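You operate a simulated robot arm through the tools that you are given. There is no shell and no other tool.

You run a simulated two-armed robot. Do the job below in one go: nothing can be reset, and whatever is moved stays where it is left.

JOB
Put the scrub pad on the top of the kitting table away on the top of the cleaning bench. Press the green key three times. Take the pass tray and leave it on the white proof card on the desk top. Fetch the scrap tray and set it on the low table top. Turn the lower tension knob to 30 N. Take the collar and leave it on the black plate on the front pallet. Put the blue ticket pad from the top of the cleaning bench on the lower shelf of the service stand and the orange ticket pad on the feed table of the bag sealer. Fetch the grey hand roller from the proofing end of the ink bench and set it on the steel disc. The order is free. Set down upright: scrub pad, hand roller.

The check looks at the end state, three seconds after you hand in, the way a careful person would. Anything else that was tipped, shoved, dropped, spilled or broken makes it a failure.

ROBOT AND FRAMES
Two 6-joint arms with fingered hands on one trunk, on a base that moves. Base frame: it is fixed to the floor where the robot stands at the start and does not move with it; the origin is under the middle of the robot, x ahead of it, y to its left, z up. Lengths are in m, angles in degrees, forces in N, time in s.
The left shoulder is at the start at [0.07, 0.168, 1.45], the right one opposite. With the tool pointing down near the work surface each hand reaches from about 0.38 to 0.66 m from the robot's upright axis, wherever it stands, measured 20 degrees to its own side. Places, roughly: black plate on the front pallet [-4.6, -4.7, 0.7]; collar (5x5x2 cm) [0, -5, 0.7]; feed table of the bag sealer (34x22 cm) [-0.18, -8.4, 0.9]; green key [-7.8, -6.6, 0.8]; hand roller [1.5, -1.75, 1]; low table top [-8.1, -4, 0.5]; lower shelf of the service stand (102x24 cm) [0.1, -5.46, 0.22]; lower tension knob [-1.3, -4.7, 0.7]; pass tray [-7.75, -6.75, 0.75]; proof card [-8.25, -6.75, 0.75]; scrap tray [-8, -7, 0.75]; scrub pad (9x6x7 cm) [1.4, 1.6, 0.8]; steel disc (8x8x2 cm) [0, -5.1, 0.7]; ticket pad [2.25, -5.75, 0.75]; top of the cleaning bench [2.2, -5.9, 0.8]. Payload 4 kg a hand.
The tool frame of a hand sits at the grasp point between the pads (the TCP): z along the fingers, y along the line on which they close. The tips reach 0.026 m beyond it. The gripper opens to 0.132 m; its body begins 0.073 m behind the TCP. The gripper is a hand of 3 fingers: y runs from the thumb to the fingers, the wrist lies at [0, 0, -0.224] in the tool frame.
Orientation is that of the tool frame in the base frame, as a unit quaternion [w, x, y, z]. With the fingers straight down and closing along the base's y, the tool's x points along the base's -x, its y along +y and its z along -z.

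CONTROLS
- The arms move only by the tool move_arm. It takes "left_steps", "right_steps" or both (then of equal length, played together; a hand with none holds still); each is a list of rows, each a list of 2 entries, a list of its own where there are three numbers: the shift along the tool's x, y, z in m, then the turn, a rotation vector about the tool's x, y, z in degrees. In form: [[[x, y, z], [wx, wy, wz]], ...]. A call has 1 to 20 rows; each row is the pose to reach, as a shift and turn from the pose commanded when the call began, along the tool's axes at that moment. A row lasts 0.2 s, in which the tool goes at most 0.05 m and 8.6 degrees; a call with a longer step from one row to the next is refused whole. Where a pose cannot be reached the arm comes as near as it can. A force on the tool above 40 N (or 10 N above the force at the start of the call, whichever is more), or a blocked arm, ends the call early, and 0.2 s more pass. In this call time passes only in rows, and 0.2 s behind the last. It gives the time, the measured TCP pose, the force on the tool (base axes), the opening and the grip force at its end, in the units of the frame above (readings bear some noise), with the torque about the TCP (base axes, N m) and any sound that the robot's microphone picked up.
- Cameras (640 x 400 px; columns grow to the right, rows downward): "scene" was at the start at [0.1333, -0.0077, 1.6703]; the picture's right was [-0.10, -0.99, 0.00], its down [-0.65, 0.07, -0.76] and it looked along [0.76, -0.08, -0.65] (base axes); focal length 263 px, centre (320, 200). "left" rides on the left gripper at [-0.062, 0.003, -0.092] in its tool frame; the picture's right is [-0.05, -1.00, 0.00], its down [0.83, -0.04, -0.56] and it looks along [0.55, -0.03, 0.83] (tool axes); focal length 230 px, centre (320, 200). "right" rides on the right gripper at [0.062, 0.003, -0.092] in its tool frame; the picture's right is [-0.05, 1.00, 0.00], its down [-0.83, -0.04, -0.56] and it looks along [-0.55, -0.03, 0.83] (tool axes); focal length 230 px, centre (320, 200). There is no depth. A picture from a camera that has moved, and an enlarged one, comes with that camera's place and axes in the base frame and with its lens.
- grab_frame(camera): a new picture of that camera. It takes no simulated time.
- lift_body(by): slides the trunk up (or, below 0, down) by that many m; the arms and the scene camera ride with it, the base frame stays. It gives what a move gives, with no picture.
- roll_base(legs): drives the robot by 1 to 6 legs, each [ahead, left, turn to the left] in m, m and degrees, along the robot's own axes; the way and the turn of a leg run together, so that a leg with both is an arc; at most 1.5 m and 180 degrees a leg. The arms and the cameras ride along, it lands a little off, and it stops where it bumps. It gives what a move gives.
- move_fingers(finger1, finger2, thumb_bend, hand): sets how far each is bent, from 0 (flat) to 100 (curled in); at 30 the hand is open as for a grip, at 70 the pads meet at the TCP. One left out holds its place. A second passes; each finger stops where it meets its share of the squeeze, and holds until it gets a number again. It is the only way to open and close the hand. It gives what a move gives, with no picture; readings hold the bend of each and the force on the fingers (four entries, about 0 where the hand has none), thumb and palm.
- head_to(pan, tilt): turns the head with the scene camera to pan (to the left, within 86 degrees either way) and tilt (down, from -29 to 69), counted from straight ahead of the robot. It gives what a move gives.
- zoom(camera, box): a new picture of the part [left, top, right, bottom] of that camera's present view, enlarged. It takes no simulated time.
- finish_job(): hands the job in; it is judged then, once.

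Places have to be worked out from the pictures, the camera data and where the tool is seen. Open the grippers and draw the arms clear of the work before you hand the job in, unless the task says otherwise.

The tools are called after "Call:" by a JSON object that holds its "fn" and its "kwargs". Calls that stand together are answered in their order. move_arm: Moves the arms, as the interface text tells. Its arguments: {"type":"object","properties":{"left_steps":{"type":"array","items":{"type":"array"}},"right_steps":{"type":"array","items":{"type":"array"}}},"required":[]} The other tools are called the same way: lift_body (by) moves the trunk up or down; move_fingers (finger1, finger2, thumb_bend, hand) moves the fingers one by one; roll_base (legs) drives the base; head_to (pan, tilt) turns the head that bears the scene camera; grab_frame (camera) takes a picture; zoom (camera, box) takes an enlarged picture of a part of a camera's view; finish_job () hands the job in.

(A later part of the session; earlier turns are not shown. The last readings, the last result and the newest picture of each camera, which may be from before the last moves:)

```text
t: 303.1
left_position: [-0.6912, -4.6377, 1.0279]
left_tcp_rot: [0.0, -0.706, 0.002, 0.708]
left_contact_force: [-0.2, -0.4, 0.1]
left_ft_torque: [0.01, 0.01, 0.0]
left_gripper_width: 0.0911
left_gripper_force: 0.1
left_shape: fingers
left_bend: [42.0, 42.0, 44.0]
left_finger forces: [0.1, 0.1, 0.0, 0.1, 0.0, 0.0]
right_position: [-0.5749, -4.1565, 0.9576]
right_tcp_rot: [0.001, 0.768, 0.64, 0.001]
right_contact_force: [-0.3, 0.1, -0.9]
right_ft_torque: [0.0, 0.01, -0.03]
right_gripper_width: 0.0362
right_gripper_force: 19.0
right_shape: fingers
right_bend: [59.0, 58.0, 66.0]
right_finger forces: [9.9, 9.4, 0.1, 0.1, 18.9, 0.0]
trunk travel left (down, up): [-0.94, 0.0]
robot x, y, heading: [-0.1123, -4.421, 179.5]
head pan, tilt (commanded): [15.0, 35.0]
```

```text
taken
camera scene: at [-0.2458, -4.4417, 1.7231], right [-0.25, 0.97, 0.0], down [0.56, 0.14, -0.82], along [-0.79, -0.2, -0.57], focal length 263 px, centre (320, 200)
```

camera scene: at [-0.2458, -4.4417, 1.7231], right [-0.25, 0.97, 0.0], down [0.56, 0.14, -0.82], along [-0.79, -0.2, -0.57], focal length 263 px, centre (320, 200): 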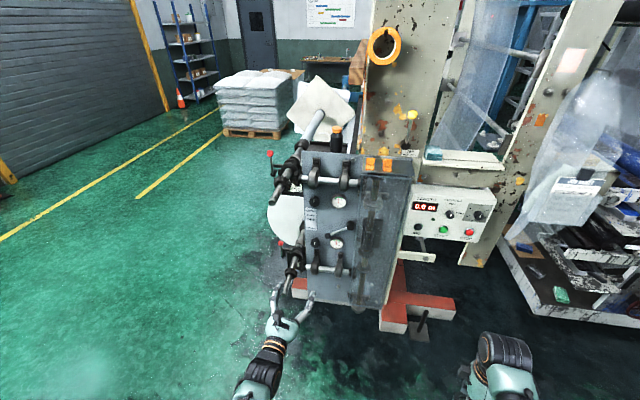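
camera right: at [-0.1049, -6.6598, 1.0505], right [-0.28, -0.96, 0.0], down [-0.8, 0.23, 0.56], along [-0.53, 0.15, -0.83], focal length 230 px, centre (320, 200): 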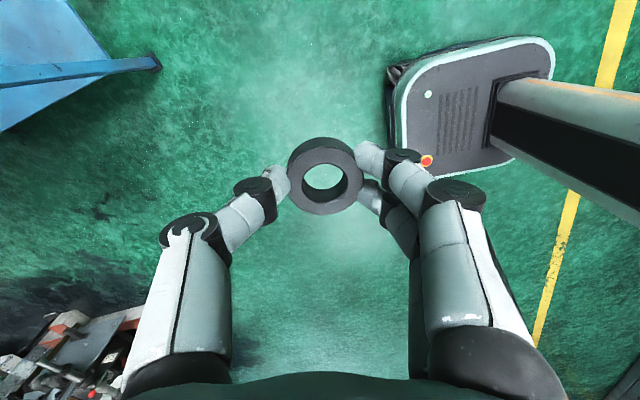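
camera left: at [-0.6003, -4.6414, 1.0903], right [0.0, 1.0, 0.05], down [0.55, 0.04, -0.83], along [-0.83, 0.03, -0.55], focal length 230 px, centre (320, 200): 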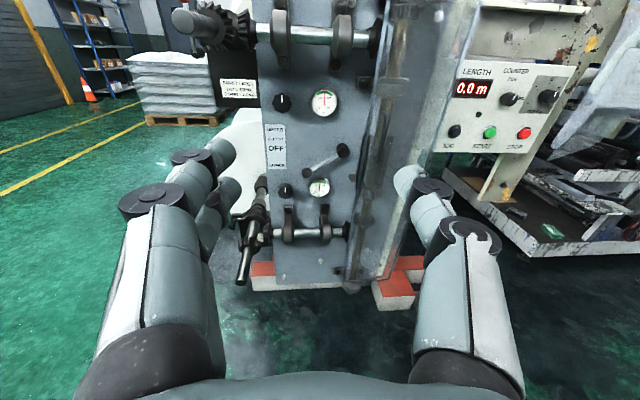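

The hand now points at the plate; triangulation puts the lower knob's face at ≈[-1.276, -4.734, 0.678]. I lower the trunk 35 cm and pre-roll the hand 22° clockwise.

Call:
{"fn": "lift_body", "kwargs": {"by": -0.35}}

Call:
{"fn": "move_arm", "kwargs": {"left_steps": [[[0, 0, 0], [0, 0, 7.3]], [[0, 0, 0], [0, 0, 14.6]], [[0, 0, 0], [0, 0, 22]]]}}

Call:
{"fn": "roll_base", "kwargs": {"legs": [[0.3, 0.095, 0.5]]}}

Call:
{"fn": "grab_frame", "kwargs": {"camera": "left"}}

Call:
{"fn": "grab_frame", "kwargs": {"camera": "scene"}}

```text
t: 306.5
left_position: [-0.6912, -4.6362, 0.6782]
left_tcp_rot: [0.0, -0.706, 0.001, 0.708]
left_contact_force: [-0.3, 0.2, -0.8]
left_ft_torque: [-0.01, 0.02, 0.01]
left_gripper_width: 0.0909
left_gripper_force: 0.0
left_shape: fingers
left_bend: [42.0, 42.0, 44.0]
left_finger forces: [0.0, 0.0, 0.0, 0.0, 0.1, 0.0]
right_position: [-0.5731, -4.1573, 0.6075]
right_tcp_rot: [0.001, 0.768, 0.64, 0.0]
right_contact_force: [0.4, 0.4, -1.9]
right_ft_torque: [0.0, 0.0, 0.03]
right_gripper_width: 0.0361
right_gripper_force: 19.3
right_shape: fingers
right_bend: [59.0, 58.0, 66.0]
right_finger forces: [9.7, 9.4, 0.0, 0.0, 18.9, 0.0]
trunk travel left (down, up): [-0.59, 0.35]
robot x, y, heading: [-0.1103, -4.4217, 179.4]
head pan, tilt (commanded): [15.0, 35.0]
```

```text
t: 307.3
left_position: [-0.6919, -4.6376, 0.6776]
left_tcp_rot: [-0.135, -0.693, 0.138, 0.695]
left_contact_force: [-0.5, 0.9, -0.4]
left_ft_torque: [0.04, -0.01, 0.01]
left_gripper_width: 0.091
left_gripper_force: 0.0
left_shape: fingers
left_bend: [42.0, 42.0, 44.0]
left_finger forces: [0.0, 0.1, 0.0, 0.0, 0.0, 0.0]
right_position: [-0.5735, -4.1574, 0.608]
right_tcp_rot: [0.001, 0.768, 0.64, -0.001]
right_contact_force: [0.0, -0.2, -1.2]
right_ft_torque: [0.0, 0.01, 0.02]
right_gripper_width: 0.0361
right_gripper_force: 19.0
right_shape: fingers
right_bend: [59.0, 58.0, 66.0]
right_finger forces: [9.8, 9.4, 0.0, 0.0, 18.9, 0.0]
trunk travel left (down, up): [-0.59, 0.35]
robot x, y, heading: [-0.1072, -4.4194, 179.4]
head pan, tilt (commanded): [15.0, 35.0]
```

```text
t: 309.4
left_position: [-0.9919, -4.7356, 0.6785]
left_tcp_rot: [-0.137, -0.693, 0.136, 0.694]
left_contact_force: [0.0, -0.5, 0.0]
left_ft_torque: [-0.04, 0.04, 0.0]
left_gripper_width: 0.0912
left_gripper_force: 0.1
left_shape: fingers
left_bend: [42.0, 42.0, 44.0]
left_finger forces: [0.0, 0.0, 0.0, 0.0, 0.0, 0.0]
right_position: [-0.8754, -4.2545, 0.608]
right_tcp_rot: [0.0, 0.767, 0.642, 0.0]
right_contact_force: [0.3, 0.5, -0.4]
right_ft_torque: [-0.02, -0.01, 0.01]
right_gripper_width: 0.0362
right_gripper_force: 19.4
right_shape: fingers
right_bend: [59.0, 58.0, 66.0]
right_finger forces: [9.8, 9.4, 0.1, 0.0, 18.9, 0.0]
trunk travel left (down, up): [-0.59, 0.35]
robot x, y, heading: [-0.4068, -4.5161, 179.8]
head pan, tilt (commanded): [15.0, 35.0]
```

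```text
taken
camera left: at [-0.8999, -4.7151, 0.7375], right [0.0, 0.94, -0.33], down [0.55, -0.27, -0.79], along [-0.83, -0.19, -0.52], focal length 230 px, centre (320, 200)
```

left: 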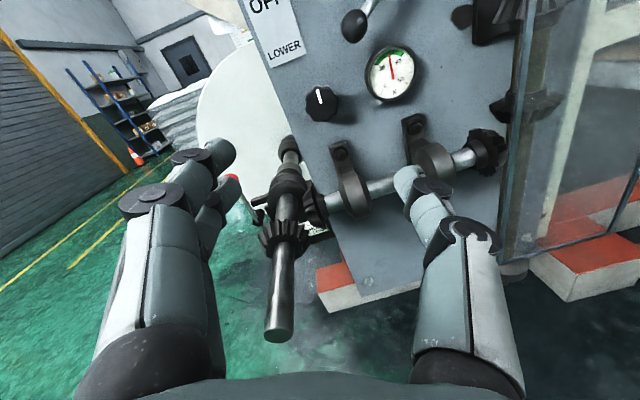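

```text
taken
camera scene: at [-0.5458, -4.5367, 1.3731], right [-0.25, 0.97, 0.0], down [0.56, 0.15, -0.82], along [-0.79, -0.21, -0.57], focal length 263 px, centre (320, 200)
```

scene: 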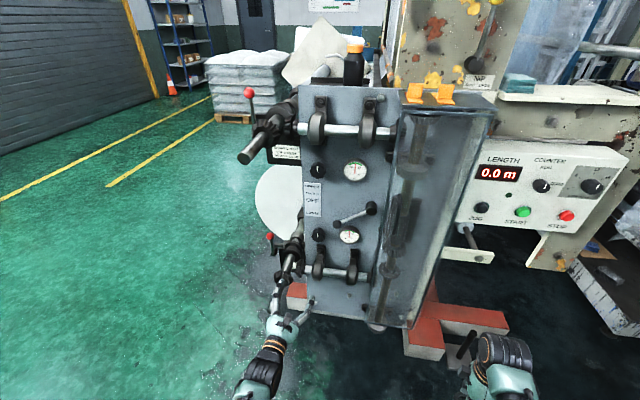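

Knob face ≈[-1.278, -4.738, 0.671]. To keep the right hand away from the guard I roll only 15 cm, and bring the left hand forward by arm, slightly lower.

Call:
{"fn": "roll_base", "kwargs": {"legs": [[0.15, 0.0, 0.2]]}}

Call:
{"fn": "move_arm", "kwargs": {"left_steps": [[[0.002, 0.001, 0.03], [0, 0, 0]], [[0.004, 0.002, 0.06], [0, 0, 0]], [[0.007, 0.003, 0.085], [0, 0, 0]]]}}

Call:
{"fn": "grab_frame", "kwargs": {"camera": "left"}}

Call:
{"fn": "grab_frame", "kwargs": {"camera": "scene"}}

```text
t: 310.8
left_position: [-1.1371, -4.737, 0.6772]
left_tcp_rot: [-0.137, -0.694, 0.134, 0.694]
left_contact_force: [0.1, -0.1, 0.1]
left_ft_torque: [-0.01, 0.03, -0.03]
left_gripper_width: 0.0911
left_gripper_force: 0.0
left_shape: fingers
left_bend: [42.0, 42.0, 44.0]
left_finger forces: [0.0, 0.0, 0.0, 0.0, 0.0, 0.0]
right_position: [-1.0219, -4.2538, 0.6068]
right_tcp_rot: [0.001, 0.766, 0.643, 0.001]
right_contact_force: [0.2, 0.1, -1.3]
right_ft_torque: [-0.03, 0.01, -0.01]
right_gripper_width: 0.0361
right_gripper_force: 19.3
right_shape: fingers
right_bend: [59.0, 58.0, 66.0]
right_finger forces: [9.8, 9.5, 0.0, 0.0, 19.0, 0.0]
trunk travel left (down, up): [-0.59, 0.35]
robot x, y, heading: [-0.5566, -4.5184, 179.9]
head pan, tilt (commanded): [15.0, 35.0]
```

```text
t: 311.6
left_position: [-1.221, -4.7421, 0.674]
left_tcp_rot: [-0.139, -0.694, 0.133, 0.694]
left_contact_force: [-0.2, 0.4, -0.6]
left_ft_torque: [-0.01, 0.01, -0.02]
left_gripper_width: 0.0911
left_gripper_force: 0.1
left_shape: fingers
left_bend: [42.0, 42.0, 44.0]
left_finger forces: [0.1, 0.0, 0.0, 0.0, 0.0, 0.0]
right_position: [-1.0219, -4.2544, 0.6072]
right_tcp_rot: [0.001, 0.766, 0.643, 0.001]
right_contact_force: [-0.3, 0.5, -2.1]
right_ft_torque: [-0.03, 0.02, 0.0]
right_gripper_width: 0.0365
right_gripper_force: 19.2
right_shape: fingers
right_bend: [59.0, 58.0, 66.0]
right_finger forces: [9.9, 9.5, 0.0, 0.1, 18.9, 0.1]
trunk travel left (down, up): [-0.59, 0.35]
robot x, y, heading: [-0.5542, -4.516, 179.8]
head pan, tilt (commanded): [15.0, 35.0]
```

```text
taken
camera left: at [-1.13, -4.7207, 0.7334], right [-0.01, 0.94, -0.33], down [0.56, -0.27, -0.79], along [-0.83, -0.19, -0.52], focal length 230 px, centre (320, 200)
```

left: 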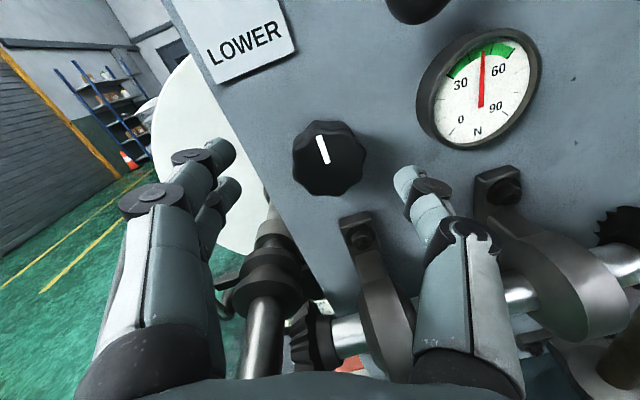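

```text
taken
camera scene: at [-0.6914, -4.5363, 1.3731], right [-0.26, 0.97, 0.0], down [0.56, 0.15, -0.82], along [-0.79, -0.21, -0.57], focal length 263 px, centre (320, 200)
```

scene: 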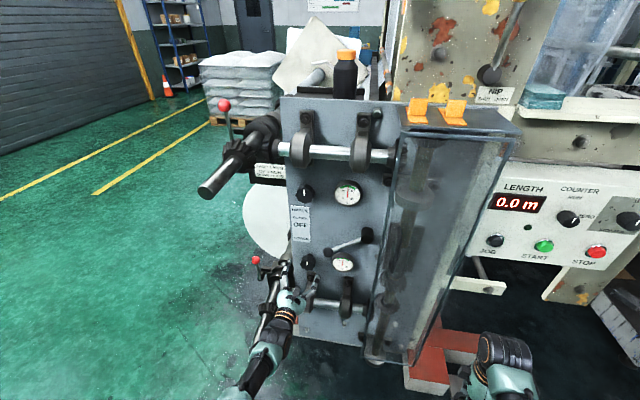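

Knob is centred in the hand's view. I narrow the fingers a little and advance 5 cm around the knob.

Call:
{"fn": "move_fingers", "kwargs": {"hand": "left", "finger1": 46, "finger2": 46, "thumb_bend": 46}}

Call:
{"fn": "move_arm", "kwargs": {"left_steps": [[[0.002, -0.005, 0.02], [0, 0, 0]], [[0.002, -0.005, 0.035], [0, 0, 0]], [[0.002, -0.005, 0.05], [0, 0, 0]]]}}

Call:
{"fn": "grab_frame", "kwargs": {"camera": "left"}}

```text
t: 312.6
left_position: [-1.2203, -4.7416, 0.6736]
left_tcp_rot: [-0.138, -0.693, 0.135, 0.694]
left_contact_force: [0.7, -1.2, 0.8]
left_ft_torque: [-0.02, -0.01, -0.01]
left_gripper_width: 0.0822
left_gripper_force: 0.1
left_shape: fingers
left_bend: [46.0, 46.0, 46.0]
left_finger forces: [0.1, 0.0, 0.1, 0.0, 0.1, 0.0]
right_position: [-1.0218, -4.2549, 0.6075]
right_tcp_rot: [0.002, 0.766, 0.643, 0.0]
right_contact_force: [-0.5, 1.0, -1.2]
right_ft_torque: [-0.01, -0.01, 0.0]
right_gripper_width: 0.0364
right_gripper_force: 19.2
right_shape: fingers
right_bend: [59.0, 58.0, 66.0]
right_finger forces: [9.7, 9.5, 0.1, 0.0, 19.0, 0.1]
trunk travel left (down, up): [-0.59, 0.35]
robot x, y, heading: [-0.5572, -4.5158, 180.5]
head pan, tilt (commanded): [15.0, 35.0]
```

```text
t: 313.4
left_position: [-1.2687, -4.7388, 0.6676]
left_tcp_rot: [0.138, 0.694, -0.134, -0.694]
left_contact_force: [-0.6, 0.6, -0.1]
left_ft_torque: [-0.01, -0.01, 0.01]
left_gripper_width: 0.0822
left_gripper_force: 0.1
left_shape: fingers
left_bend: [46.0, 46.0, 46.0]
left_finger forces: [0.0, 0.1, 0.0, 0.0, 0.0, 0.1]
right_position: [-1.0221, -4.2544, 0.6082]
right_tcp_rot: [0.001, 0.766, 0.643, 0.0]
right_contact_force: [0.5, 0.1, -1.8]
right_ft_torque: [0.01, 0.01, 0.0]
right_gripper_width: 0.0362
right_gripper_force: 19.1
right_shape: fingers
right_bend: [59.0, 58.0, 66.0]
right_finger forces: [9.8, 9.6, 0.0, 0.0, 19.1, 0.0]
trunk travel left (down, up): [-0.59, 0.35]
robot x, y, heading: [-0.552, -4.5144, 179.9]
head pan, tilt (commanded): [15.0, 35.0]
```

```text
taken
camera left: at [-1.1784, -4.7178, 0.7277], right [-0.01, 0.94, -0.33], down [0.56, -0.27, -0.79], along [-0.83, -0.19, -0.52], focal length 230 px, centre (320, 200)
```

left: 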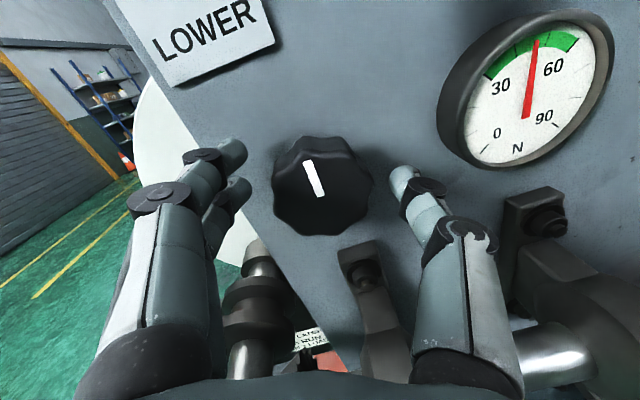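

The knob is between the fingers. I centre by 5 mm, advance 1.2 cm more and close on the knob.

Call:
{"fn": "move_arm", "kwargs": {"left_steps": [[[-0.005, 0.001, 0.006], [0, 0, 0]], [[-0.005, 0.001, 0.012], [0, 0, 0]]]}}

Call:
{"fn": "move_fingers", "kwargs": {"hand": "left", "finger1": 70, "finger2": 70, "thumb_bend": 70}}

Call:
{"fn": "grab_frame", "kwargs": {"camera": "left"}}

```text
t: 314.0
left_position: [-1.2807, -4.7385, 0.6748]
left_tcp_rot: [-0.138, -0.694, 0.136, 0.694]
left_contact_force: [-0.4, 0.6, -0.5]
left_ft_torque: [0.02, 0.0, -0.04]
left_gripper_width: 0.082
left_gripper_force: 0.1
left_shape: fingers
left_bend: [46.0, 46.0, 46.0]
left_finger forces: [0.0, 0.1, 0.0, 0.1, 0.0, 0.0]
right_position: [-1.0223, -4.2533, 0.6074]
right_tcp_rot: [0.001, 0.767, 0.642, 0.001]
right_contact_force: [0.6, -0.3, -1.0]
right_ft_torque: [0.02, 0.0, 0.0]
right_gripper_width: 0.0361
right_gripper_force: 19.4
right_shape: fingers
right_bend: [59.0, 58.0, 66.0]
right_finger forces: [9.8, 9.5, 0.1, 0.1, 19.0, 0.1]
trunk travel left (down, up): [-0.59, 0.35]
robot x, y, heading: [-0.5555, -4.5134, 180.0]
head pan, tilt (commanded): [15.0, 35.0]
```

```text
t: 315.0
left_position: [-1.2817, -4.7373, 0.6749]
left_tcp_rot: [-0.137, -0.693, 0.135, 0.694]
left_contact_force: [-5.8, 6.3, -0.8]
left_ft_torque: [0.06, 0.01, -0.16]
left_gripper_width: 0.0316
left_gripper_force: 15.5
left_shape: fingers
left_bend: [65.0, 62.0, 63.0]
left_finger forces: [4.2, 7.9, 0.1, 0.0, 18.2, 0.0]
right_position: [-1.021, -4.2533, 0.6073]
right_tcp_rot: [0.001, 0.766, 0.643, -0.001]
right_contact_force: [-0.3, 0.3, -1.7]
right_ft_torque: [0.05, 0.01, -0.02]
right_gripper_width: 0.0362
right_gripper_force: 19.4
right_shape: fingers
right_bend: [59.0, 58.0, 66.0]
right_finger forces: [9.9, 9.5, 0.0, 0.0, 19.0, 0.1]
trunk travel left (down, up): [-0.59, 0.35]
robot x, y, heading: [-0.5563, -4.5159, 179.8]
head pan, tilt (commanded): [15.0, 35.0]
```

```text
taken
camera left: at [-1.1909, -4.7161, 0.7345], right [0.0, 0.94, -0.33], down [0.55, -0.27, -0.79], along [-0.83, -0.19, -0.52], focal length 230 px, centre (320, 200)
```

left: 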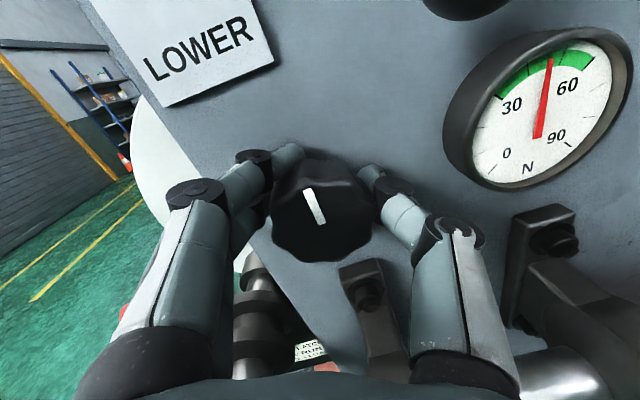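

The fingers grip slightly above the knob's centre line. I open, shift 6 mm down and close again.

Call:
{"fn": "move_fingers", "kwargs": {"hand": "left", "finger1": 48, "finger2": 48, "thumb_bend": 48}}

Call:
{"fn": "move_arm", "kwargs": {"left_steps": [[[0.007, 0, 0], [0, 0, 0]]]}}

Call:
{"fn": "move_fingers", "kwargs": {"hand": "left", "finger1": 72, "finger2": 72, "thumb_bend": 72}}

Call:
{"fn": "grab_frame", "kwargs": {"camera": "left"}}

```text
t: 316.0
left_position: [-1.2814, -4.7384, 0.6749]
left_tcp_rot: [-0.138, -0.694, 0.135, 0.694]
left_contact_force: [-0.3, -0.7, 0.3]
left_ft_torque: [0.0, 0.03, -0.02]
left_gripper_width: 0.0737
left_gripper_force: 0.0
left_shape: fingers
left_bend: [48.0, 48.0, 48.0]
left_finger forces: [0.1, 0.0, 0.0, 0.0, 0.0, 0.0]
right_position: [-1.0216, -4.2544, 0.6064]
right_tcp_rot: [0.0, 0.766, 0.643, 0.001]
right_contact_force: [0.2, -0.3, -2.4]
right_ft_torque: [-0.01, -0.03, 0.01]
right_gripper_width: 0.0363
right_gripper_force: 18.9
right_shape: fingers
right_bend: [59.0, 58.0, 66.0]
right_finger forces: [9.9, 9.5, 0.0, 0.0, 19.0, 0.0]
trunk travel left (down, up): [-0.59, 0.35]
robot x, y, heading: [-0.554, -4.5143, 179.9]
head pan, tilt (commanded): [15.0, 35.0]
```

```text
t: 316.4
left_position: [-1.2775, -4.7416, 0.6723]
left_tcp_rot: [-0.138, -0.693, 0.134, 0.694]
left_contact_force: [-0.2, 0.2, -0.3]
left_ft_torque: [0.05, -0.01, 0.02]
left_gripper_width: 0.0739
left_gripper_force: 0.0
left_shape: fingers
left_bend: [48.0, 48.0, 48.0]
left_finger forces: [0.0, 0.0, 0.1, 0.0, 0.1, 0.1]
left hand out of reach, approached as far as the arm can: row 1
right_position: [-1.0215, -4.253, 0.6066]
right_tcp_rot: [0.001, 0.766, 0.643, 0.001]
right_contact_force: [-0.3, 1.1, -1.9]
right_ft_torque: [0.01, 0.0, 0.02]
right_gripper_width: 0.0363
right_gripper_force: 18.5
right_shape: fingers
right_bend: [59.0, 58.0, 66.0]
right_finger forces: [9.9, 9.5, 0.0, 0.0, 18.9, 0.0]
trunk travel left (down, up): [-0.59, 0.35]
robot x, y, heading: [-0.5547, -4.5129, 179.8]
head pan, tilt (commanded): [15.0, 35.0]
```

```text
t: 317.4
left_position: [-1.2788, -4.7411, 0.6716]
left_tcp_rot: [-0.138, -0.693, 0.134, 0.694]
left_contact_force: [-8.0, 7.9, -0.7]
left_ft_torque: [0.05, -0.05, -0.28]
left_gripper_width: 0.0387
left_gripper_force: 19.7
left_shape: fingers
left_bend: [65.0, 62.0, 61.0]
left_finger forces: [7.6, 8.5, 0.1, 0.0, 23.5, 0.0]
right_position: [-1.0221, -4.2533, 0.6064]
right_tcp_rot: [0.002, 0.766, 0.643, 0.001]
right_contact_force: [-0.3, 0.2, -0.2]
right_ft_torque: [-0.01, -0.01, -0.03]
right_gripper_width: 0.0361
right_gripper_force: 19.3
right_shape: fingers
right_bend: [59.0, 58.0, 66.0]
right_finger forces: [9.9, 9.5, 0.0, 0.1, 19.0, 0.0]
trunk travel left (down, up): [-0.59, 0.35]
robot x, y, heading: [-0.5513, -4.5135, 179.6]
head pan, tilt (commanded): [15.0, 35.0]
```

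```text
taken
camera left: at [-1.1878, -4.7195, 0.7312], right [0.0, 0.94, -0.33], down [0.55, -0.27, -0.79], along [-0.83, -0.19, -0.52], focal length 230 px, centre (320, 200)
```

left: 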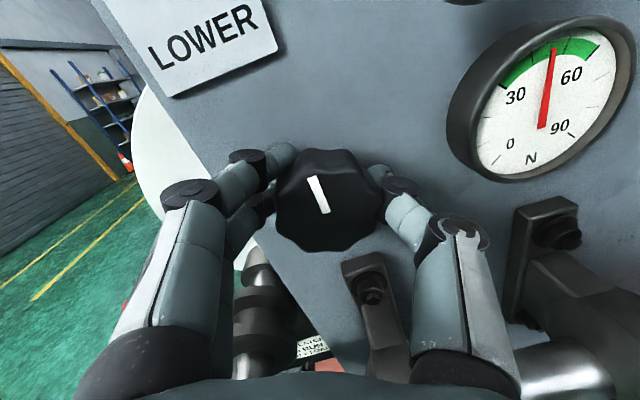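

Now the grip is centred (≈20 N). Turning about the tool axis keeps the wrist in place, so I try a first 15° counter-clockwise and look at the gauge.

Call:
{"fn": "move_arm", "kwargs": {"left_steps": [[[0, 0, 0], [0, 0, -5]], [[0, 0, 0], [0, 0, -10]], [[0, 0, 0], [0, 0, -15]]]}}

Call:
{"fn": "grab_frame", "kwargs": {"camera": "left"}}

```text
t: 318.2
left_position: [-1.2783, -4.7423, 0.6711]
left_tcp_rot: [-0.045, -0.705, 0.043, 0.706]
left_contact_force: [-11.6, 4.4, -0.9]
left_ft_torque: [-0.03, -0.01, -0.19]
left_gripper_width: 0.0386
left_gripper_force: 19.9
left_shape: fingers
left_bend: [65.0, 62.0, 61.0]
left_finger forces: [7.5, 10.7, 0.0, 0.1, 21.8, 0.1]
right_position: [-1.0229, -4.2541, 0.6064]
right_tcp_rot: [0.002, 0.766, 0.642, 0.002]
right_contact_force: [0.5, 0.0, -1.4]
right_ft_torque: [0.02, -0.03, 0.0]
right_gripper_width: 0.0361
right_gripper_force: 19.6
right_shape: fingers
right_bend: [59.0, 58.0, 66.0]
right_finger forces: [10.0, 9.5, 0.1, 0.0, 19.0, 0.0]
trunk travel left (down, up): [-0.59, 0.35]
robot x, y, heading: [-0.5543, -4.5141, 179.9]
head pan, tilt (commanded): [15.0, 35.0]
```

```text
taken
camera left: at [-1.1876, -4.7365, 0.7344], right [-0.01, 1.0, -0.07], down [0.55, -0.06, -0.83], along [-0.83, -0.05, -0.55], focal length 230 px, centre (320, 200)
```

left: 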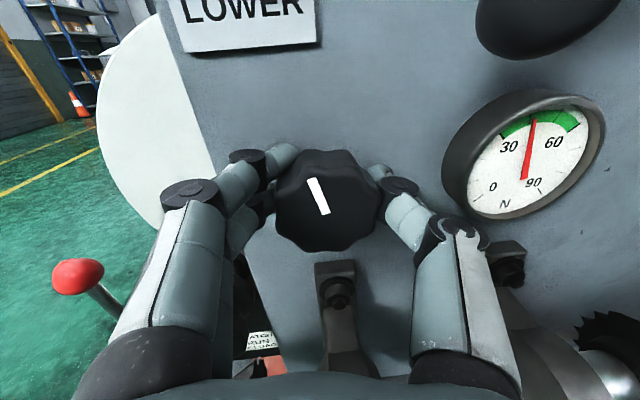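

The knob follows the hand. I zoom on the gauge.

Call:
{"fn": "zoom", "kwargs": {"camera": "left", "box": [430, 80, 620, 230]}}

Call:
{"fn": "zoom", "kwargs": {"camera": "scene", "box": [290, 245, 370, 285]}}

```text
2.67 times, centred on (525, 155) of left
camera zoom: at [-1.1876, -4.7365, 0.7344], right [-0.01, 1.0, -0.07], down [0.55, -0.06, -0.83], along [-0.83, -0.05, -0.55], focal length 614 px, centre (-227, 320)
```

zoom: 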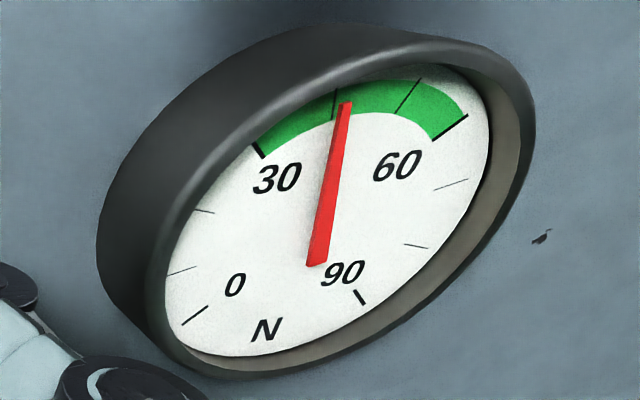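

```text
8.00 times, centred on (330, 265) of scene
camera zoom: at [-0.693, -4.5359, 1.373], right [-0.26, 0.97, 0.0], down [0.56, 0.15, -0.82], along [-0.79, -0.21, -0.57], focal length 2105 px, centre (240, -320)
```

zoom: 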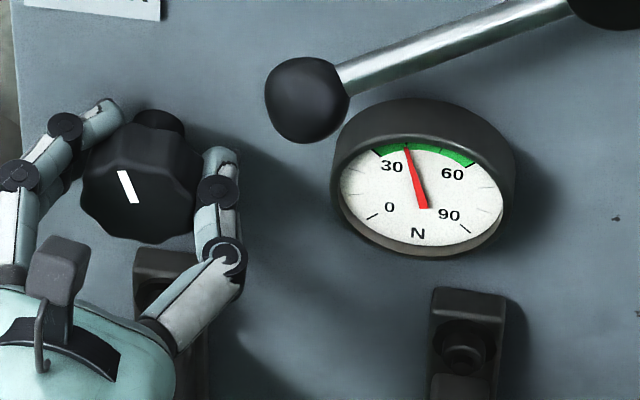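

15° of knob turn gave about -5 N (1:1 with the gauge). I turn a further 29°.

Call:
{"fn": "move_arm", "kwargs": {"left_steps": [[[0, 0, 0], [0, 0, -6]], [[0, 0, 0], [0, 0, -12]], [[0, 0, 0], [0, 0, -18]], [[0, 0, 0], [0, 0, -24]], [[0, 0, 0], [0, 0, -29]]]}}

Call:
{"fn": "grab_frame", "kwargs": {"camera": "left"}}

Call:
{"fn": "zoom", "kwargs": {"camera": "scene", "box": [290, 245, 370, 285]}}

```text
t: 319.4
left_position: [-1.2791, -4.7424, 0.6715]
left_tcp_rot: [-0.133, 0.694, 0.136, -0.694]
left_contact_force: [-10.1, -3.1, -6.0]
left_ft_torque: [-0.05, 0.03, -0.03]
left_gripper_width: 0.0375
left_gripper_force: 18.7
left_shape: fingers
left_bend: [65.0, 60.0, 62.0]
left_finger forces: [8.5, 12.4, 0.0, 0.0, 17.5, 0.1]
right_position: [-1.0232, -4.255, 0.6068]
right_tcp_rot: [0.001, 0.765, 0.644, 0.001]
right_contact_force: [0.0, -0.2, -1.7]
right_ft_torque: [-0.01, -0.02, 0.02]
right_gripper_width: 0.0363
right_gripper_force: 19.4
right_shape: fingers
right_bend: [59.0, 58.0, 66.0]
right_finger forces: [9.9, 9.5, 0.0, 0.0, 19.0, 0.0]
trunk travel left (down, up): [-0.59, 0.35]
robot x, y, heading: [-0.5534, -4.5149, 180.0]
head pan, tilt (commanded): [15.0, 35.0]
```

```text
taken
camera left: at [-1.1876, -4.7674, 0.7289], right [-0.01, 0.91, 0.42], down [0.55, 0.35, -0.75], along [-0.83, 0.23, -0.5], focal length 230 px, centre (320, 200)
```

left: 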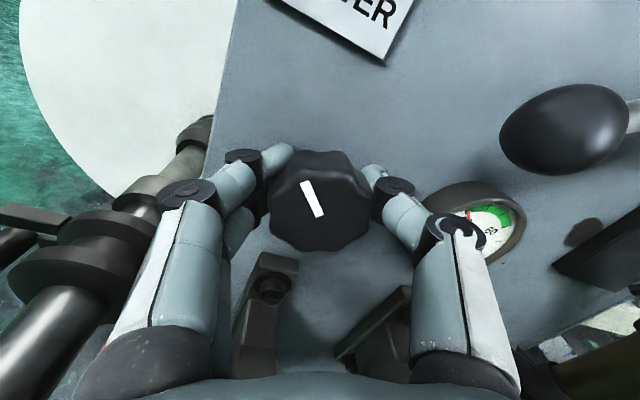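

```text
8.00 times, centred on (330, 265) of scene
camera zoom: at [-0.6935, -4.5372, 1.3728], right [-0.26, 0.97, 0.0], down [0.56, 0.15, -0.82], along [-0.79, -0.21, -0.58], focal length 2105 px, centre (240, -320)
```

zoom: 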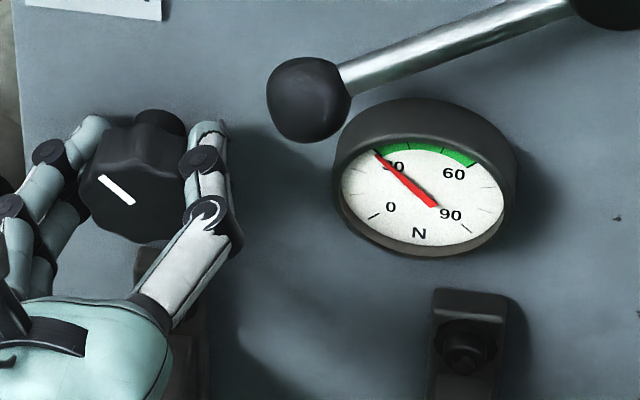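

Call:
{"fn": "zoom", "kwargs": {"camera": "scene", "box": [330, 258, 356, 278]}}

Call:
{"fn": "zoom", "kwargs": {"camera": "left", "box": [420, 180, 530, 265]}}

```text
16.00 times, centred on (343, 268) of scene
camera zoom: at [-0.6935, -4.5372, 1.3728], right [-0.26, 0.97, 0.0], down [0.56, 0.15, -0.82], along [-0.79, -0.21, -0.58], focal length 4211 px, centre (-48, -888)
```

zoom: 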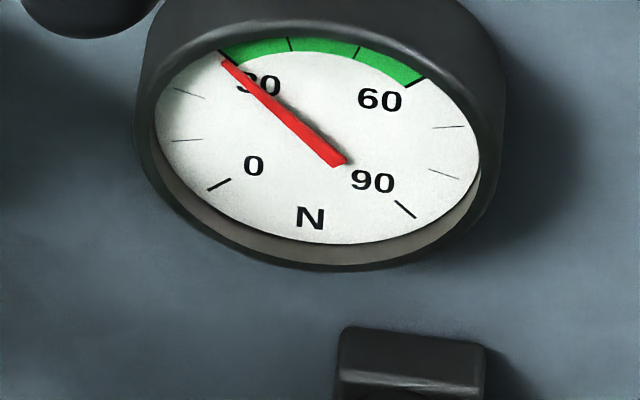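

```text
4.71 times, centred on (475, 222) of left
camera zoom: at [-1.1876, -4.7674, 0.7289], right [-0.01, 0.91, 0.42], down [0.55, 0.35, -0.75], along [-0.83, 0.23, -0.5], focal length 1083 px, centre (-409, 94)
```

zoom: 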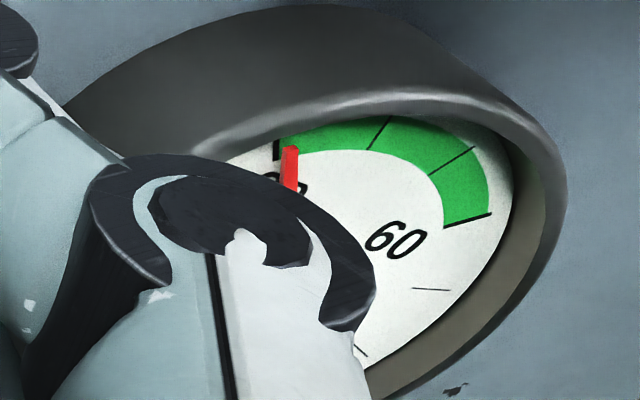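

By the tick geometry the needle reads ≈29.5 N. I turn back about 2° and re-check.

Call:
{"fn": "move_arm", "kwargs": {"left_steps": [[[0, 0, 0], [0, 0, 2]]]}}

Call:
{"fn": "zoom", "kwargs": {"camera": "scene", "box": [330, 258, 356, 278]}}

Call:
{"fn": "zoom", "kwargs": {"camera": "scene", "box": [292, 252, 322, 282]}}

```text
t: 319.8
left_position: [-1.2793, -4.742, 0.6704]
left_tcp_rot: [-0.121, 0.697, 0.123, -0.696]
left_contact_force: [-8.2, -3.6, -4.7]
left_ft_torque: [-0.01, 0.0, 0.0]
left_gripper_width: 0.0372
left_gripper_force: 19.0
left_shape: fingers
left_bend: [65.0, 60.0, 63.0]
left_finger forces: [8.6, 11.9, 0.0, 0.0, 17.6, 0.0]
right_position: [-1.0227, -4.2545, 0.6081]
right_tcp_rot: [0.002, 0.766, 0.643, 0.001]
right_contact_force: [-0.8, 0.3, -0.1]
right_ft_torque: [0.0, -0.03, 0.01]
right_gripper_width: 0.0363
right_gripper_force: 19.0
right_shape: fingers
right_bend: [59.0, 58.0, 66.0]
right_finger forces: [9.9, 9.6, 0.1, 0.0, 19.0, 0.1]
trunk travel left (down, up): [-0.59, 0.35]
robot x, y, heading: [-0.553, -4.5117, 180.0]
head pan, tilt (commanded): [15.0, 35.0]
```

```text
16.00 times, centred on (343, 268) of scene
camera zoom: at [-0.6931, -4.5372, 1.3729], right [-0.26, 0.97, 0.0], down [0.56, 0.15, -0.82], along [-0.79, -0.21, -0.58], focal length 4211 px, centre (-48, -888)
```

zoom: 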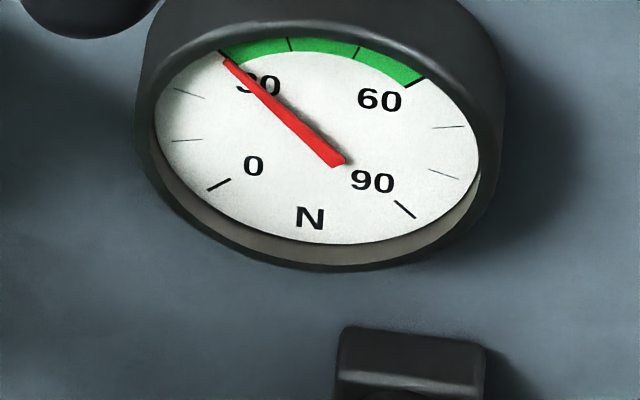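

```text
13.33 times, centred on (307, 267) of scene
camera zoom: at [-0.6931, -4.5372, 1.3729], right [-0.26, 0.97, 0.0], down [0.56, 0.15, -0.82], along [-0.79, -0.21, -0.58], focal length 3509 px, centre (493, -693)
```

zoom: 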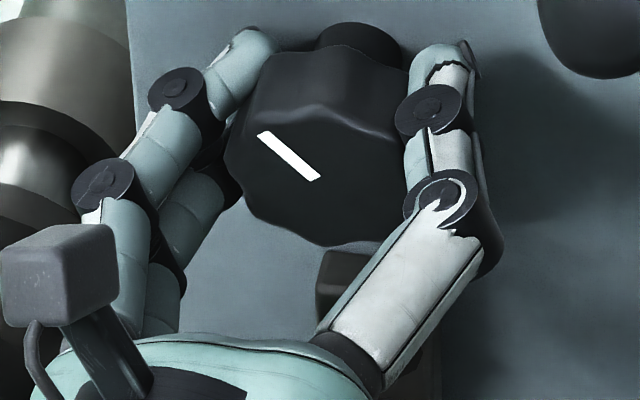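

The needle now lies on the 30 mark. I release the knob gently, back the hand off and re-read the gauge.

Call:
{"fn": "move_fingers", "kwargs": {"hand": "left", "finger1": 46, "finger2": 46, "thumb_bend": 46}}

Call:
{"fn": "move_arm", "kwargs": {"left_steps": [[[0, 0, -0.03], [0, 0, 0]], [[0, 0, -0.06], [0, 0, 0]], [[0, 0, -0.1], [0, 0, 0]]]}}

Call:
{"fn": "zoom", "kwargs": {"camera": "scene", "box": [330, 258, 356, 278]}}

Call:
{"fn": "grab_frame", "kwargs": {"camera": "left"}}

```text
t: 320.8
left_position: [-1.2786, -4.7408, 0.6738]
left_tcp_rot: [0.12, -0.696, -0.123, 0.697]
left_contact_force: [0.0, 0.6, -0.2]
left_ft_torque: [-0.01, 0.02, -0.02]
left_gripper_width: 0.0806
left_gripper_force: 0.1
left_shape: fingers
left_bend: [46.0, 46.0, 46.0]
left_finger forces: [0.0, 0.1, 0.1, 0.1, 0.0, 0.0]
right_position: [-1.0217, -4.255, 0.6068]
right_tcp_rot: [0.001, 0.767, 0.642, 0.0]
right_contact_force: [-0.6, -0.5, -1.2]
right_ft_torque: [-0.03, 0.0, 0.02]
right_gripper_width: 0.0366
right_gripper_force: 19.4
right_shape: fingers
right_bend: [59.0, 58.0, 66.0]
right_finger forces: [9.8, 9.5, 0.0, 0.1, 19.1, 0.1]
trunk travel left (down, up): [-0.59, 0.35]
robot x, y, heading: [-0.5525, -4.5129, 180.0]
head pan, tilt (commanded): [15.0, 35.0]
```

```text
t: 321.6
left_position: [-1.1781, -4.7402, 0.6751]
left_tcp_rot: [0.119, -0.695, -0.123, 0.699]
left_contact_force: [0.2, 0.9, 0.1]
left_ft_torque: [0.0, -0.02, -0.04]
left_gripper_width: 0.0807
left_gripper_force: 0.0
left_shape: fingers
left_bend: [46.0, 46.0, 46.0]
left_finger forces: [0.0, 0.0, 0.1, 0.1, 0.0, 0.0]
right_position: [-1.0203, -4.2547, 0.6083]
right_tcp_rot: [0.0, 0.766, 0.643, -0.001]
right_contact_force: [0.6, -0.6, -1.7]
right_ft_torque: [-0.01, -0.01, -0.01]
right_gripper_width: 0.0359
right_gripper_force: 18.5
right_shape: fingers
right_bend: [59.0, 58.0, 66.0]
right_finger forces: [9.9, 9.5, 0.1, 0.0, 18.9, 0.0]
trunk travel left (down, up): [-0.59, 0.35]
robot x, y, heading: [-0.5518, -4.5153, 179.9]
head pan, tilt (commanded): [15.0, 35.0]
```

```text
16.00 times, centred on (343, 268) of scene
camera zoom: at [-0.6891, -4.5366, 1.3734], right [-0.26, 0.97, 0.0], down [0.55, 0.15, -0.82], along [-0.79, -0.21, -0.57], focal length 4211 px, centre (-48, -888)
```

zoom: 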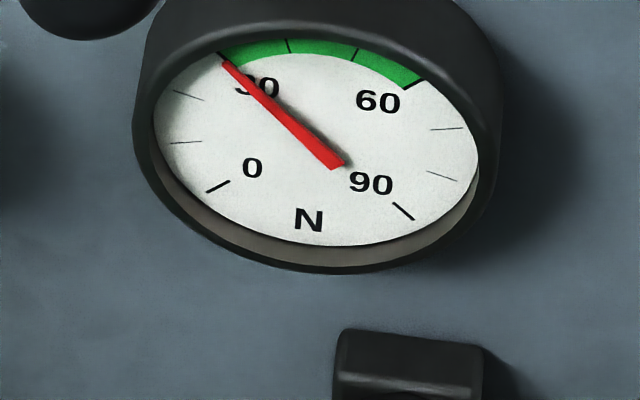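

```text
taken
camera left: at [-1.0866, -4.7635, 0.7327], right [0.0, 0.92, 0.39], down [0.55, 0.33, -0.77], along [-0.83, 0.21, -0.51], focal length 230 px, centre (320, 200)
```

left: 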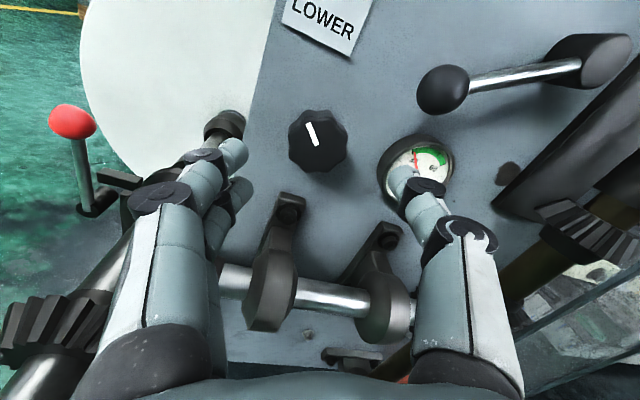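

The gauge stays on 30 N after release. I back away from the machine, un-roll and pitch the left hand down again, and raise the trunk.

Call:
{"fn": "roll_base", "kwargs": {"legs": [[-0.38, 0, 0]]}}

Call:
{"fn": "lift_body", "kwargs": {"by": 0.35}}

Call:
{"fn": "move_arm", "kwargs": {"left_steps": [[[0, 0, -0.03], [0, 0, 7]], [[0, 0, -0.06], [0, 0, 14]], [[0, 0, -0.09], [0, 0, 20]]]}}

Call:
{"fn": "move_arm", "kwargs": {"left_steps": [[[0, 0, 0], [0, 8.2, 0]], [[0, 0, 0], [0, 16.4, 0]], [[0, 0, 0], [0, 24.6, 0]], [[0, 0, 0], [0, 32.8, 0]], [[0, 0, 0], [0, 41, 0]], [[0, 0, 0], [0, 49.2, 0]], [[0, 0, 0], [0, 57.4, 0]], [[0, 0, 0], [0, 65.6, 0]], [[0, 0, 0], [0, 73.8, 0]], [[0, 0, 0], [0, 82, 0]], [[0, 0, 0], [0, 90, 0]]]}}

```text
t: 323.9
left_position: [-0.8113, -4.7375, 0.6732]
left_tcp_rot: [0.123, -0.696, -0.12, 0.698]
left_contact_force: [0.4, 0.0, -0.4]
left_ft_torque: [-0.03, -0.01, 0.01]
left_gripper_width: 0.0807
left_gripper_force: 0.1
left_shape: fingers
left_bend: [46.0, 46.0, 46.0]
left_finger forces: [0.0, 0.0, 0.1, 0.1, 0.0, 0.0]
right_position: [-0.6502, -4.2519, 0.6072]
right_tcp_rot: [0.001, 0.768, 0.64, 0.001]
right_contact_force: [0.3, -0.1, -1.7]
right_ft_torque: [0.03, 0.0, 0.0]
right_gripper_width: 0.0362
right_gripper_force: 19.4
right_shape: fingers
right_bend: [59.0, 58.0, 66.0]
right_finger forces: [9.8, 9.6, 0.0, 0.1, 19.0, 0.0]
trunk travel left (down, up): [-0.59, 0.35]
robot x, y, heading: [-0.1859, -4.5167, 179.3]
head pan, tilt (commanded): [15.0, 35.0]
```

```text
t: 327.3
left_position: [-0.8132, -4.7365, 1.0234]
left_tcp_rot: [0.122, -0.696, -0.12, 0.697]
left_contact_force: [-0.2, 0.7, 0.8]
left_ft_torque: [0.02, -0.01, 0.03]
left_gripper_width: 0.081
left_gripper_force: 0.1
left_shape: fingers
left_bend: [46.0, 46.0, 46.0]
left_finger forces: [0.0, 0.1, 0.1, 0.0, 0.0, 0.0]
right_position: [-0.6522, -4.2537, 0.957]
right_tcp_rot: [0.001, 0.768, 0.64, 0.001]
right_contact_force: [0.0, -0.1, -1.2]
right_ft_torque: [0.02, 0.01, 0.0]
right_gripper_width: 0.036
right_gripper_force: 19.1
right_shape: fingers
right_bend: [59.0, 58.0, 66.0]
right_finger forces: [9.9, 9.7, 0.0, 0.0, 19.0, 0.0]
trunk travel left (down, up): [-0.94, 0.0]
robot x, y, heading: [-0.1888, -4.5144, 179.5]
head pan, tilt (commanded): [15.0, 35.0]
```

```text
t: 328.1
left_position: [-0.7212, -4.7363, 1.0251]
left_tcp_rot: [0.0, -0.706, 0.004, 0.709]
left_contact_force: [0.2, -0.1, 0.8]
left_ft_torque: [0.01, -0.04, 0.0]
left_gripper_width: 0.0806
left_gripper_force: 0.0
left_shape: fingers
left_bend: [46.0, 46.0, 46.0]
left_finger forces: [0.0, 0.0, 0.1, 0.0, 0.1, 0.0]
right_position: [-0.6505, -4.2539, 0.9582]
right_tcp_rot: [0.0, 0.769, 0.64, 0.0]
right_contact_force: [0.0, 0.1, -1.4]
right_ft_torque: [0.0, 0.02, 0.01]
right_gripper_width: 0.0361
right_gripper_force: 19.4
right_shape: fingers
right_bend: [59.0, 58.0, 66.0]
right_finger forces: [9.9, 9.6, 0.1, 0.1, 19.0, 0.0]
trunk travel left (down, up): [-0.94, 0.0]
robot x, y, heading: [-0.1879, -4.5172, 179.5]
head pan, tilt (commanded): [15.0, 35.0]
```

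```text
t: 330.5
left_position: [-0.7225, -4.7371, 1.0237]
left_tcp_rot: [0.003, 1.0, -0.002, 0.001]
left_contact_force: [0.1, 0.1, -0.3]
left_ft_torque: [0.02, -0.01, 0.02]
left_gripper_width: 0.0809
left_gripper_force: 0.1
left_shape: fingers
left_bend: [46.0, 46.0, 46.0]
left_finger forces: [0.0, 0.1, 0.1, 0.1, 0.0, 0.1]
right_position: [-0.6518, -4.2539, 0.9565]
right_tcp_rot: [0.001, 0.769, 0.64, 0.001]
right_contact_force: [0.1, 0.2, -1.0]
right_ft_torque: [-0.01, -0.01, 0.0]
right_gripper_width: 0.036
right_gripper_force: 19.7
right_shape: fingers
right_bend: [59.0, 58.0, 66.0]
right_finger forces: [9.9, 9.6, 0.0, 0.0, 19.0, 0.1]
trunk travel left (down, up): [-0.94, 0.0]
robot x, y, heading: [-0.1895, -4.5172, 179.4]
head pan, tilt (commanded): [15.0, 35.0]
```

Now west toward the front pallet: I swing round to face south, pass through the gap and stop in the southern aisle to look.

Call:
{"fn": "roll_base", "kwargs": {"legs": [[0, -0.3, 0], [0, 0, 90], [0, -0.38, 0.6], [1.4, 0, 0], [0.8, 0, 0]]}}

Call:
{"fn": "head_to", "kwargs": {"pan": -75, "tilt": 18}}

Call:
{"fn": "grab_frame", "kwargs": {"camera": "scene"}}

```text
t: 349.1
left_position: [-0.2625, -6.9976, 1.0236]
left_tcp_rot: [0.003, 0.695, 0.719, 0.0]
left_contact_force: [-0.2, 0.4, -0.2]
left_ft_torque: [-0.03, -0.03, -0.02]
left_gripper_width: 0.0807
left_gripper_force: 0.1
left_shape: fingers
left_bend: [46.0, 46.0, 46.0]
left_finger forces: [0.0, 0.0, 0.0, 0.1, 0.1, 0.0]
right_position: [-0.7488, -6.945, 0.9575]
right_tcp_rot: [0.0, 0.073, 0.997, 0.001]
right_contact_force: [-0.3, 0.3, -1.5]
right_ft_torque: [-0.05, -0.02, -0.02]
right_gripper_width: 0.0358
right_gripper_force: 18.3
right_shape: fingers
right_bend: [59.0, 58.0, 66.0]
right_finger forces: [9.8, 9.0, 0.1, 0.0, 18.5, 0.0]
trunk travel left (down, up): [-0.94, 0.0]
robot x, y, heading: [-0.5034, -6.4688, -88.8]
head pan, tilt (commanded): [15.0, 35.0]
```

```text
t: 350.8
left_position: [-0.2629, -6.999, 1.023]
left_tcp_rot: [0.001, 0.695, 0.719, 0.002]
left_contact_force: [-0.2, -0.2, -0.5]
left_ft_torque: [0.0, 0.0, -0.01]
left_gripper_width: 0.0809
left_gripper_force: 0.0
left_shape: fingers
left_bend: [46.0, 46.0, 46.0]
left_finger forces: [0.1, 0.1, 0.0, 0.0, 0.1, 0.1]
right_position: [-0.7491, -6.9457, 0.9583]
right_tcp_rot: [0.0, 0.072, 0.997, 0.0]
right_contact_force: [-0.3, 0.4, -1.4]
right_ft_torque: [-0.01, -0.05, -0.01]
right_gripper_width: 0.0359
right_gripper_force: 18.8
right_shape: fingers
right_bend: [59.0, 58.0, 66.0]
right_finger forces: [9.7, 9.0, 0.0, 0.1, 18.4, 0.1]
trunk travel left (down, up): [-0.94, 0.0]
robot x, y, heading: [-0.502, -6.4736, -88.3]
head pan, tilt (commanded): [-75.0, 18.0]
```

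```text
taken
camera scene: at [-0.5912, -6.5462, 1.7503], right [-0.29, 0.96, 0.0], down [0.3, 0.09, -0.95], along [-0.91, -0.27, -0.31], focal length 263 px, centre (320, 200)
```

scene: 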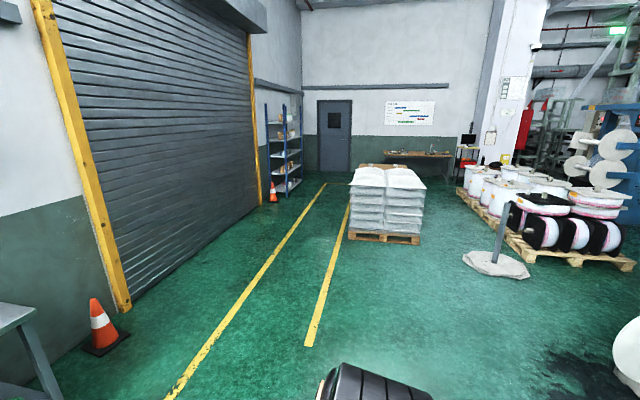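

Call:
{"fn": "zoom", "kwargs": {"camera": "scene", "box": [450, 130, 640, 290]}}

Call:
{"fn": "zoom", "kwargs": {"camera": "scene", "box": [500, 165, 600, 225]}}

```text
2.50 times, centred on (545, 210) of scene
camera zoom: at [-0.5912, -6.5462, 1.7503], right [-0.29, 0.96, 0.0], down [0.3, 0.09, -0.95], along [-0.91, -0.27, -0.31], focal length 658 px, centre (-242, 175)
```

zoom: 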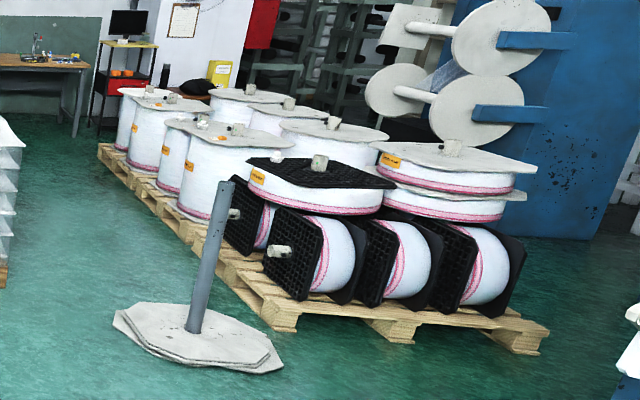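

```text
6.40 times, centred on (550, 195) of scene
camera zoom: at [-0.5912, -6.5462, 1.7503], right [-0.29, 0.96, 0.0], down [0.3, 0.09, -0.95], along [-0.91, -0.27, -0.31], focal length 1684 px, centre (-1152, 232)
```

zoom: 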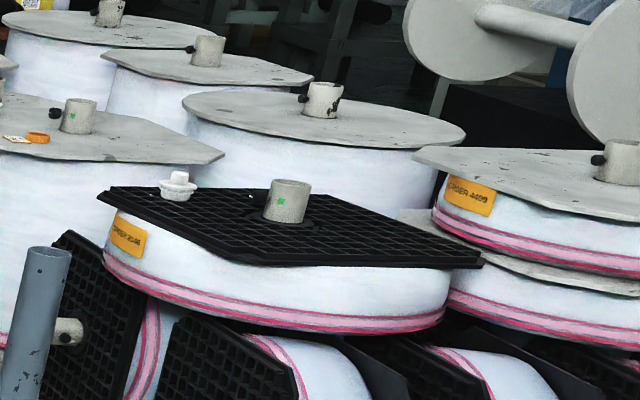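

The black plate is the black grid flange lying on top of the front pallet's reel stack, with a post on a slab before it. I drive west for a closer look.

Call:
{"fn": "roll_base", "kwargs": {"legs": [[0, 0, -91.7], [1.0, 0.3, 0], [0.8, 0.0, 0]]}}

Call:
{"fn": "head_to", "kwargs": {"pan": -15, "tilt": 25}}

Call:
{"fn": "grab_frame", "kwargs": {"camera": "scene"}}

```text
t: 364.1
left_position: [-2.8624, -6.9182, 1.0248]
left_tcp_rot: [0.002, 1.0, -0.014, -0.002]
left_contact_force: [1.6, 0.1, -1.0]
left_ft_torque: [0.0, 0.0, -0.01]
left_gripper_width: 0.0809
left_gripper_force: 0.1
left_shape: fingers
left_bend: [46.0, 46.0, 46.0]
left_finger forces: [0.0, 0.1, 0.0, 0.0, 0.0, 0.0]
right_position: [-2.7788, -6.4358, 0.9585]
right_tcp_rot: [0.0, 0.776, 0.63, 0.0]
right_contact_force: [0.2, 0.0, -0.7]
right_ft_torque: [-0.03, -0.01, -0.02]
right_gripper_width: 0.0357
right_gripper_force: 17.9
right_shape: fingers
right_bend: [59.0, 58.0, 66.0]
right_finger forces: [9.5, 8.5, 0.0, 0.0, 18.0, 0.0]
trunk travel left (down, up): [-0.94, 0.0]
robot x, y, heading: [-2.3249, -6.7101, 178.1]
head pan, tilt (commanded): [-75.0, 18.0]
```

```text
t: 365.4
left_position: [-2.8643, -6.9186, 1.0231]
left_tcp_rot: [0.002, 1.0, -0.013, -0.001]
left_contact_force: [-0.7, 0.2, 0.1]
left_ft_torque: [0.03, 0.0, -0.02]
left_gripper_width: 0.0806
left_gripper_force: 0.0
left_shape: fingers
left_bend: [46.0, 46.0, 46.0]
left_finger forces: [0.1, 0.0, 0.1, 0.0, 0.0, 0.0]
right_position: [-2.7803, -6.4357, 0.9575]
right_tcp_rot: [0.001, 0.777, 0.63, 0.001]
right_contact_force: [0.3, -0.1, -1.9]
right_ft_torque: [-0.01, -0.01, 0.0]
right_gripper_width: 0.0354
right_gripper_force: 17.9
right_shape: fingers
right_bend: [59.0, 58.0, 66.0]
right_finger forces: [9.4, 8.4, 0.0, 0.1, 17.9, 0.0]
trunk travel left (down, up): [-0.94, 0.0]
robot x, y, heading: [-2.3245, -6.7133, 178.2]
head pan, tilt (commanded): [-15.0, 25.0]
```

```text
taken
camera scene: at [-2.4616, -6.6825, 1.7389], right [0.29, 0.96, 0.0], down [0.4, -0.12, -0.91], along [-0.87, 0.27, -0.42], focal length 263 px, centre (320, 200)
```

scene: 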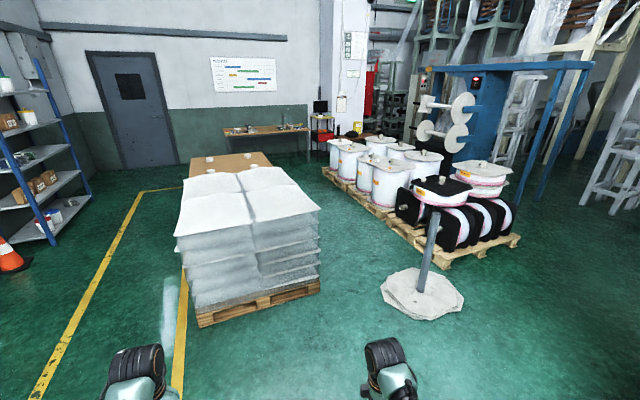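

Call:
{"fn": "zoom", "kwargs": {"camera": "scene", "box": [370, 150, 530, 270]}}

Call:
{"fn": "zoom", "kwargs": {"camera": "scene", "box": [400, 165, 490, 215]}}

```text
3.33 times, centred on (450, 210) of scene
camera zoom: at [-2.4616, -6.6825, 1.7389], right [0.29, 0.96, 0.0], down [0.4, -0.12, -0.91], along [-0.87, 0.27, -0.42], focal length 877 px, centre (-113, 167)
```

zoom: 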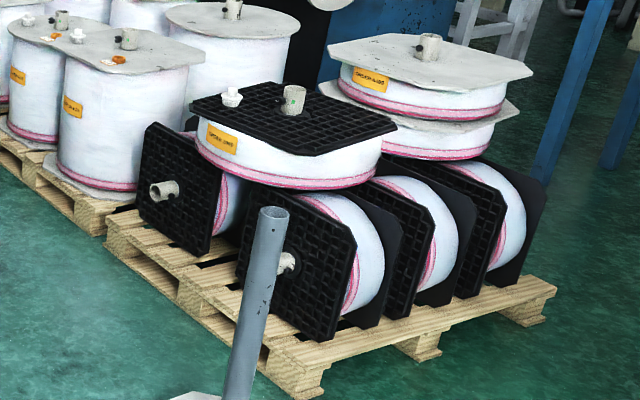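

```text
7.11 times, centred on (445, 190) of scene
camera zoom: at [-2.4616, -6.6825, 1.7389], right [0.29, 0.96, 0.0], down [0.4, -0.12, -0.91], along [-0.87, 0.27, -0.42], focal length 1871 px, centre (-569, 271)
```

zoom: 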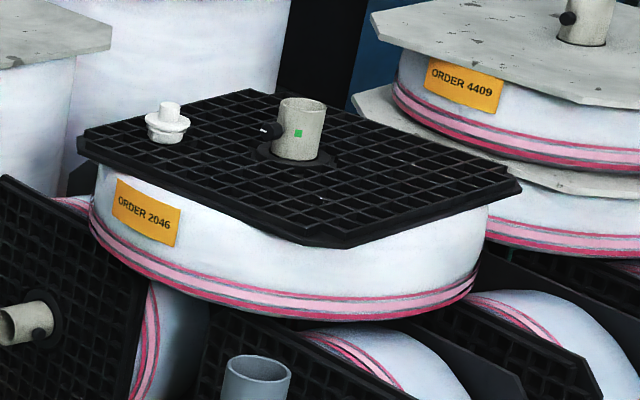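

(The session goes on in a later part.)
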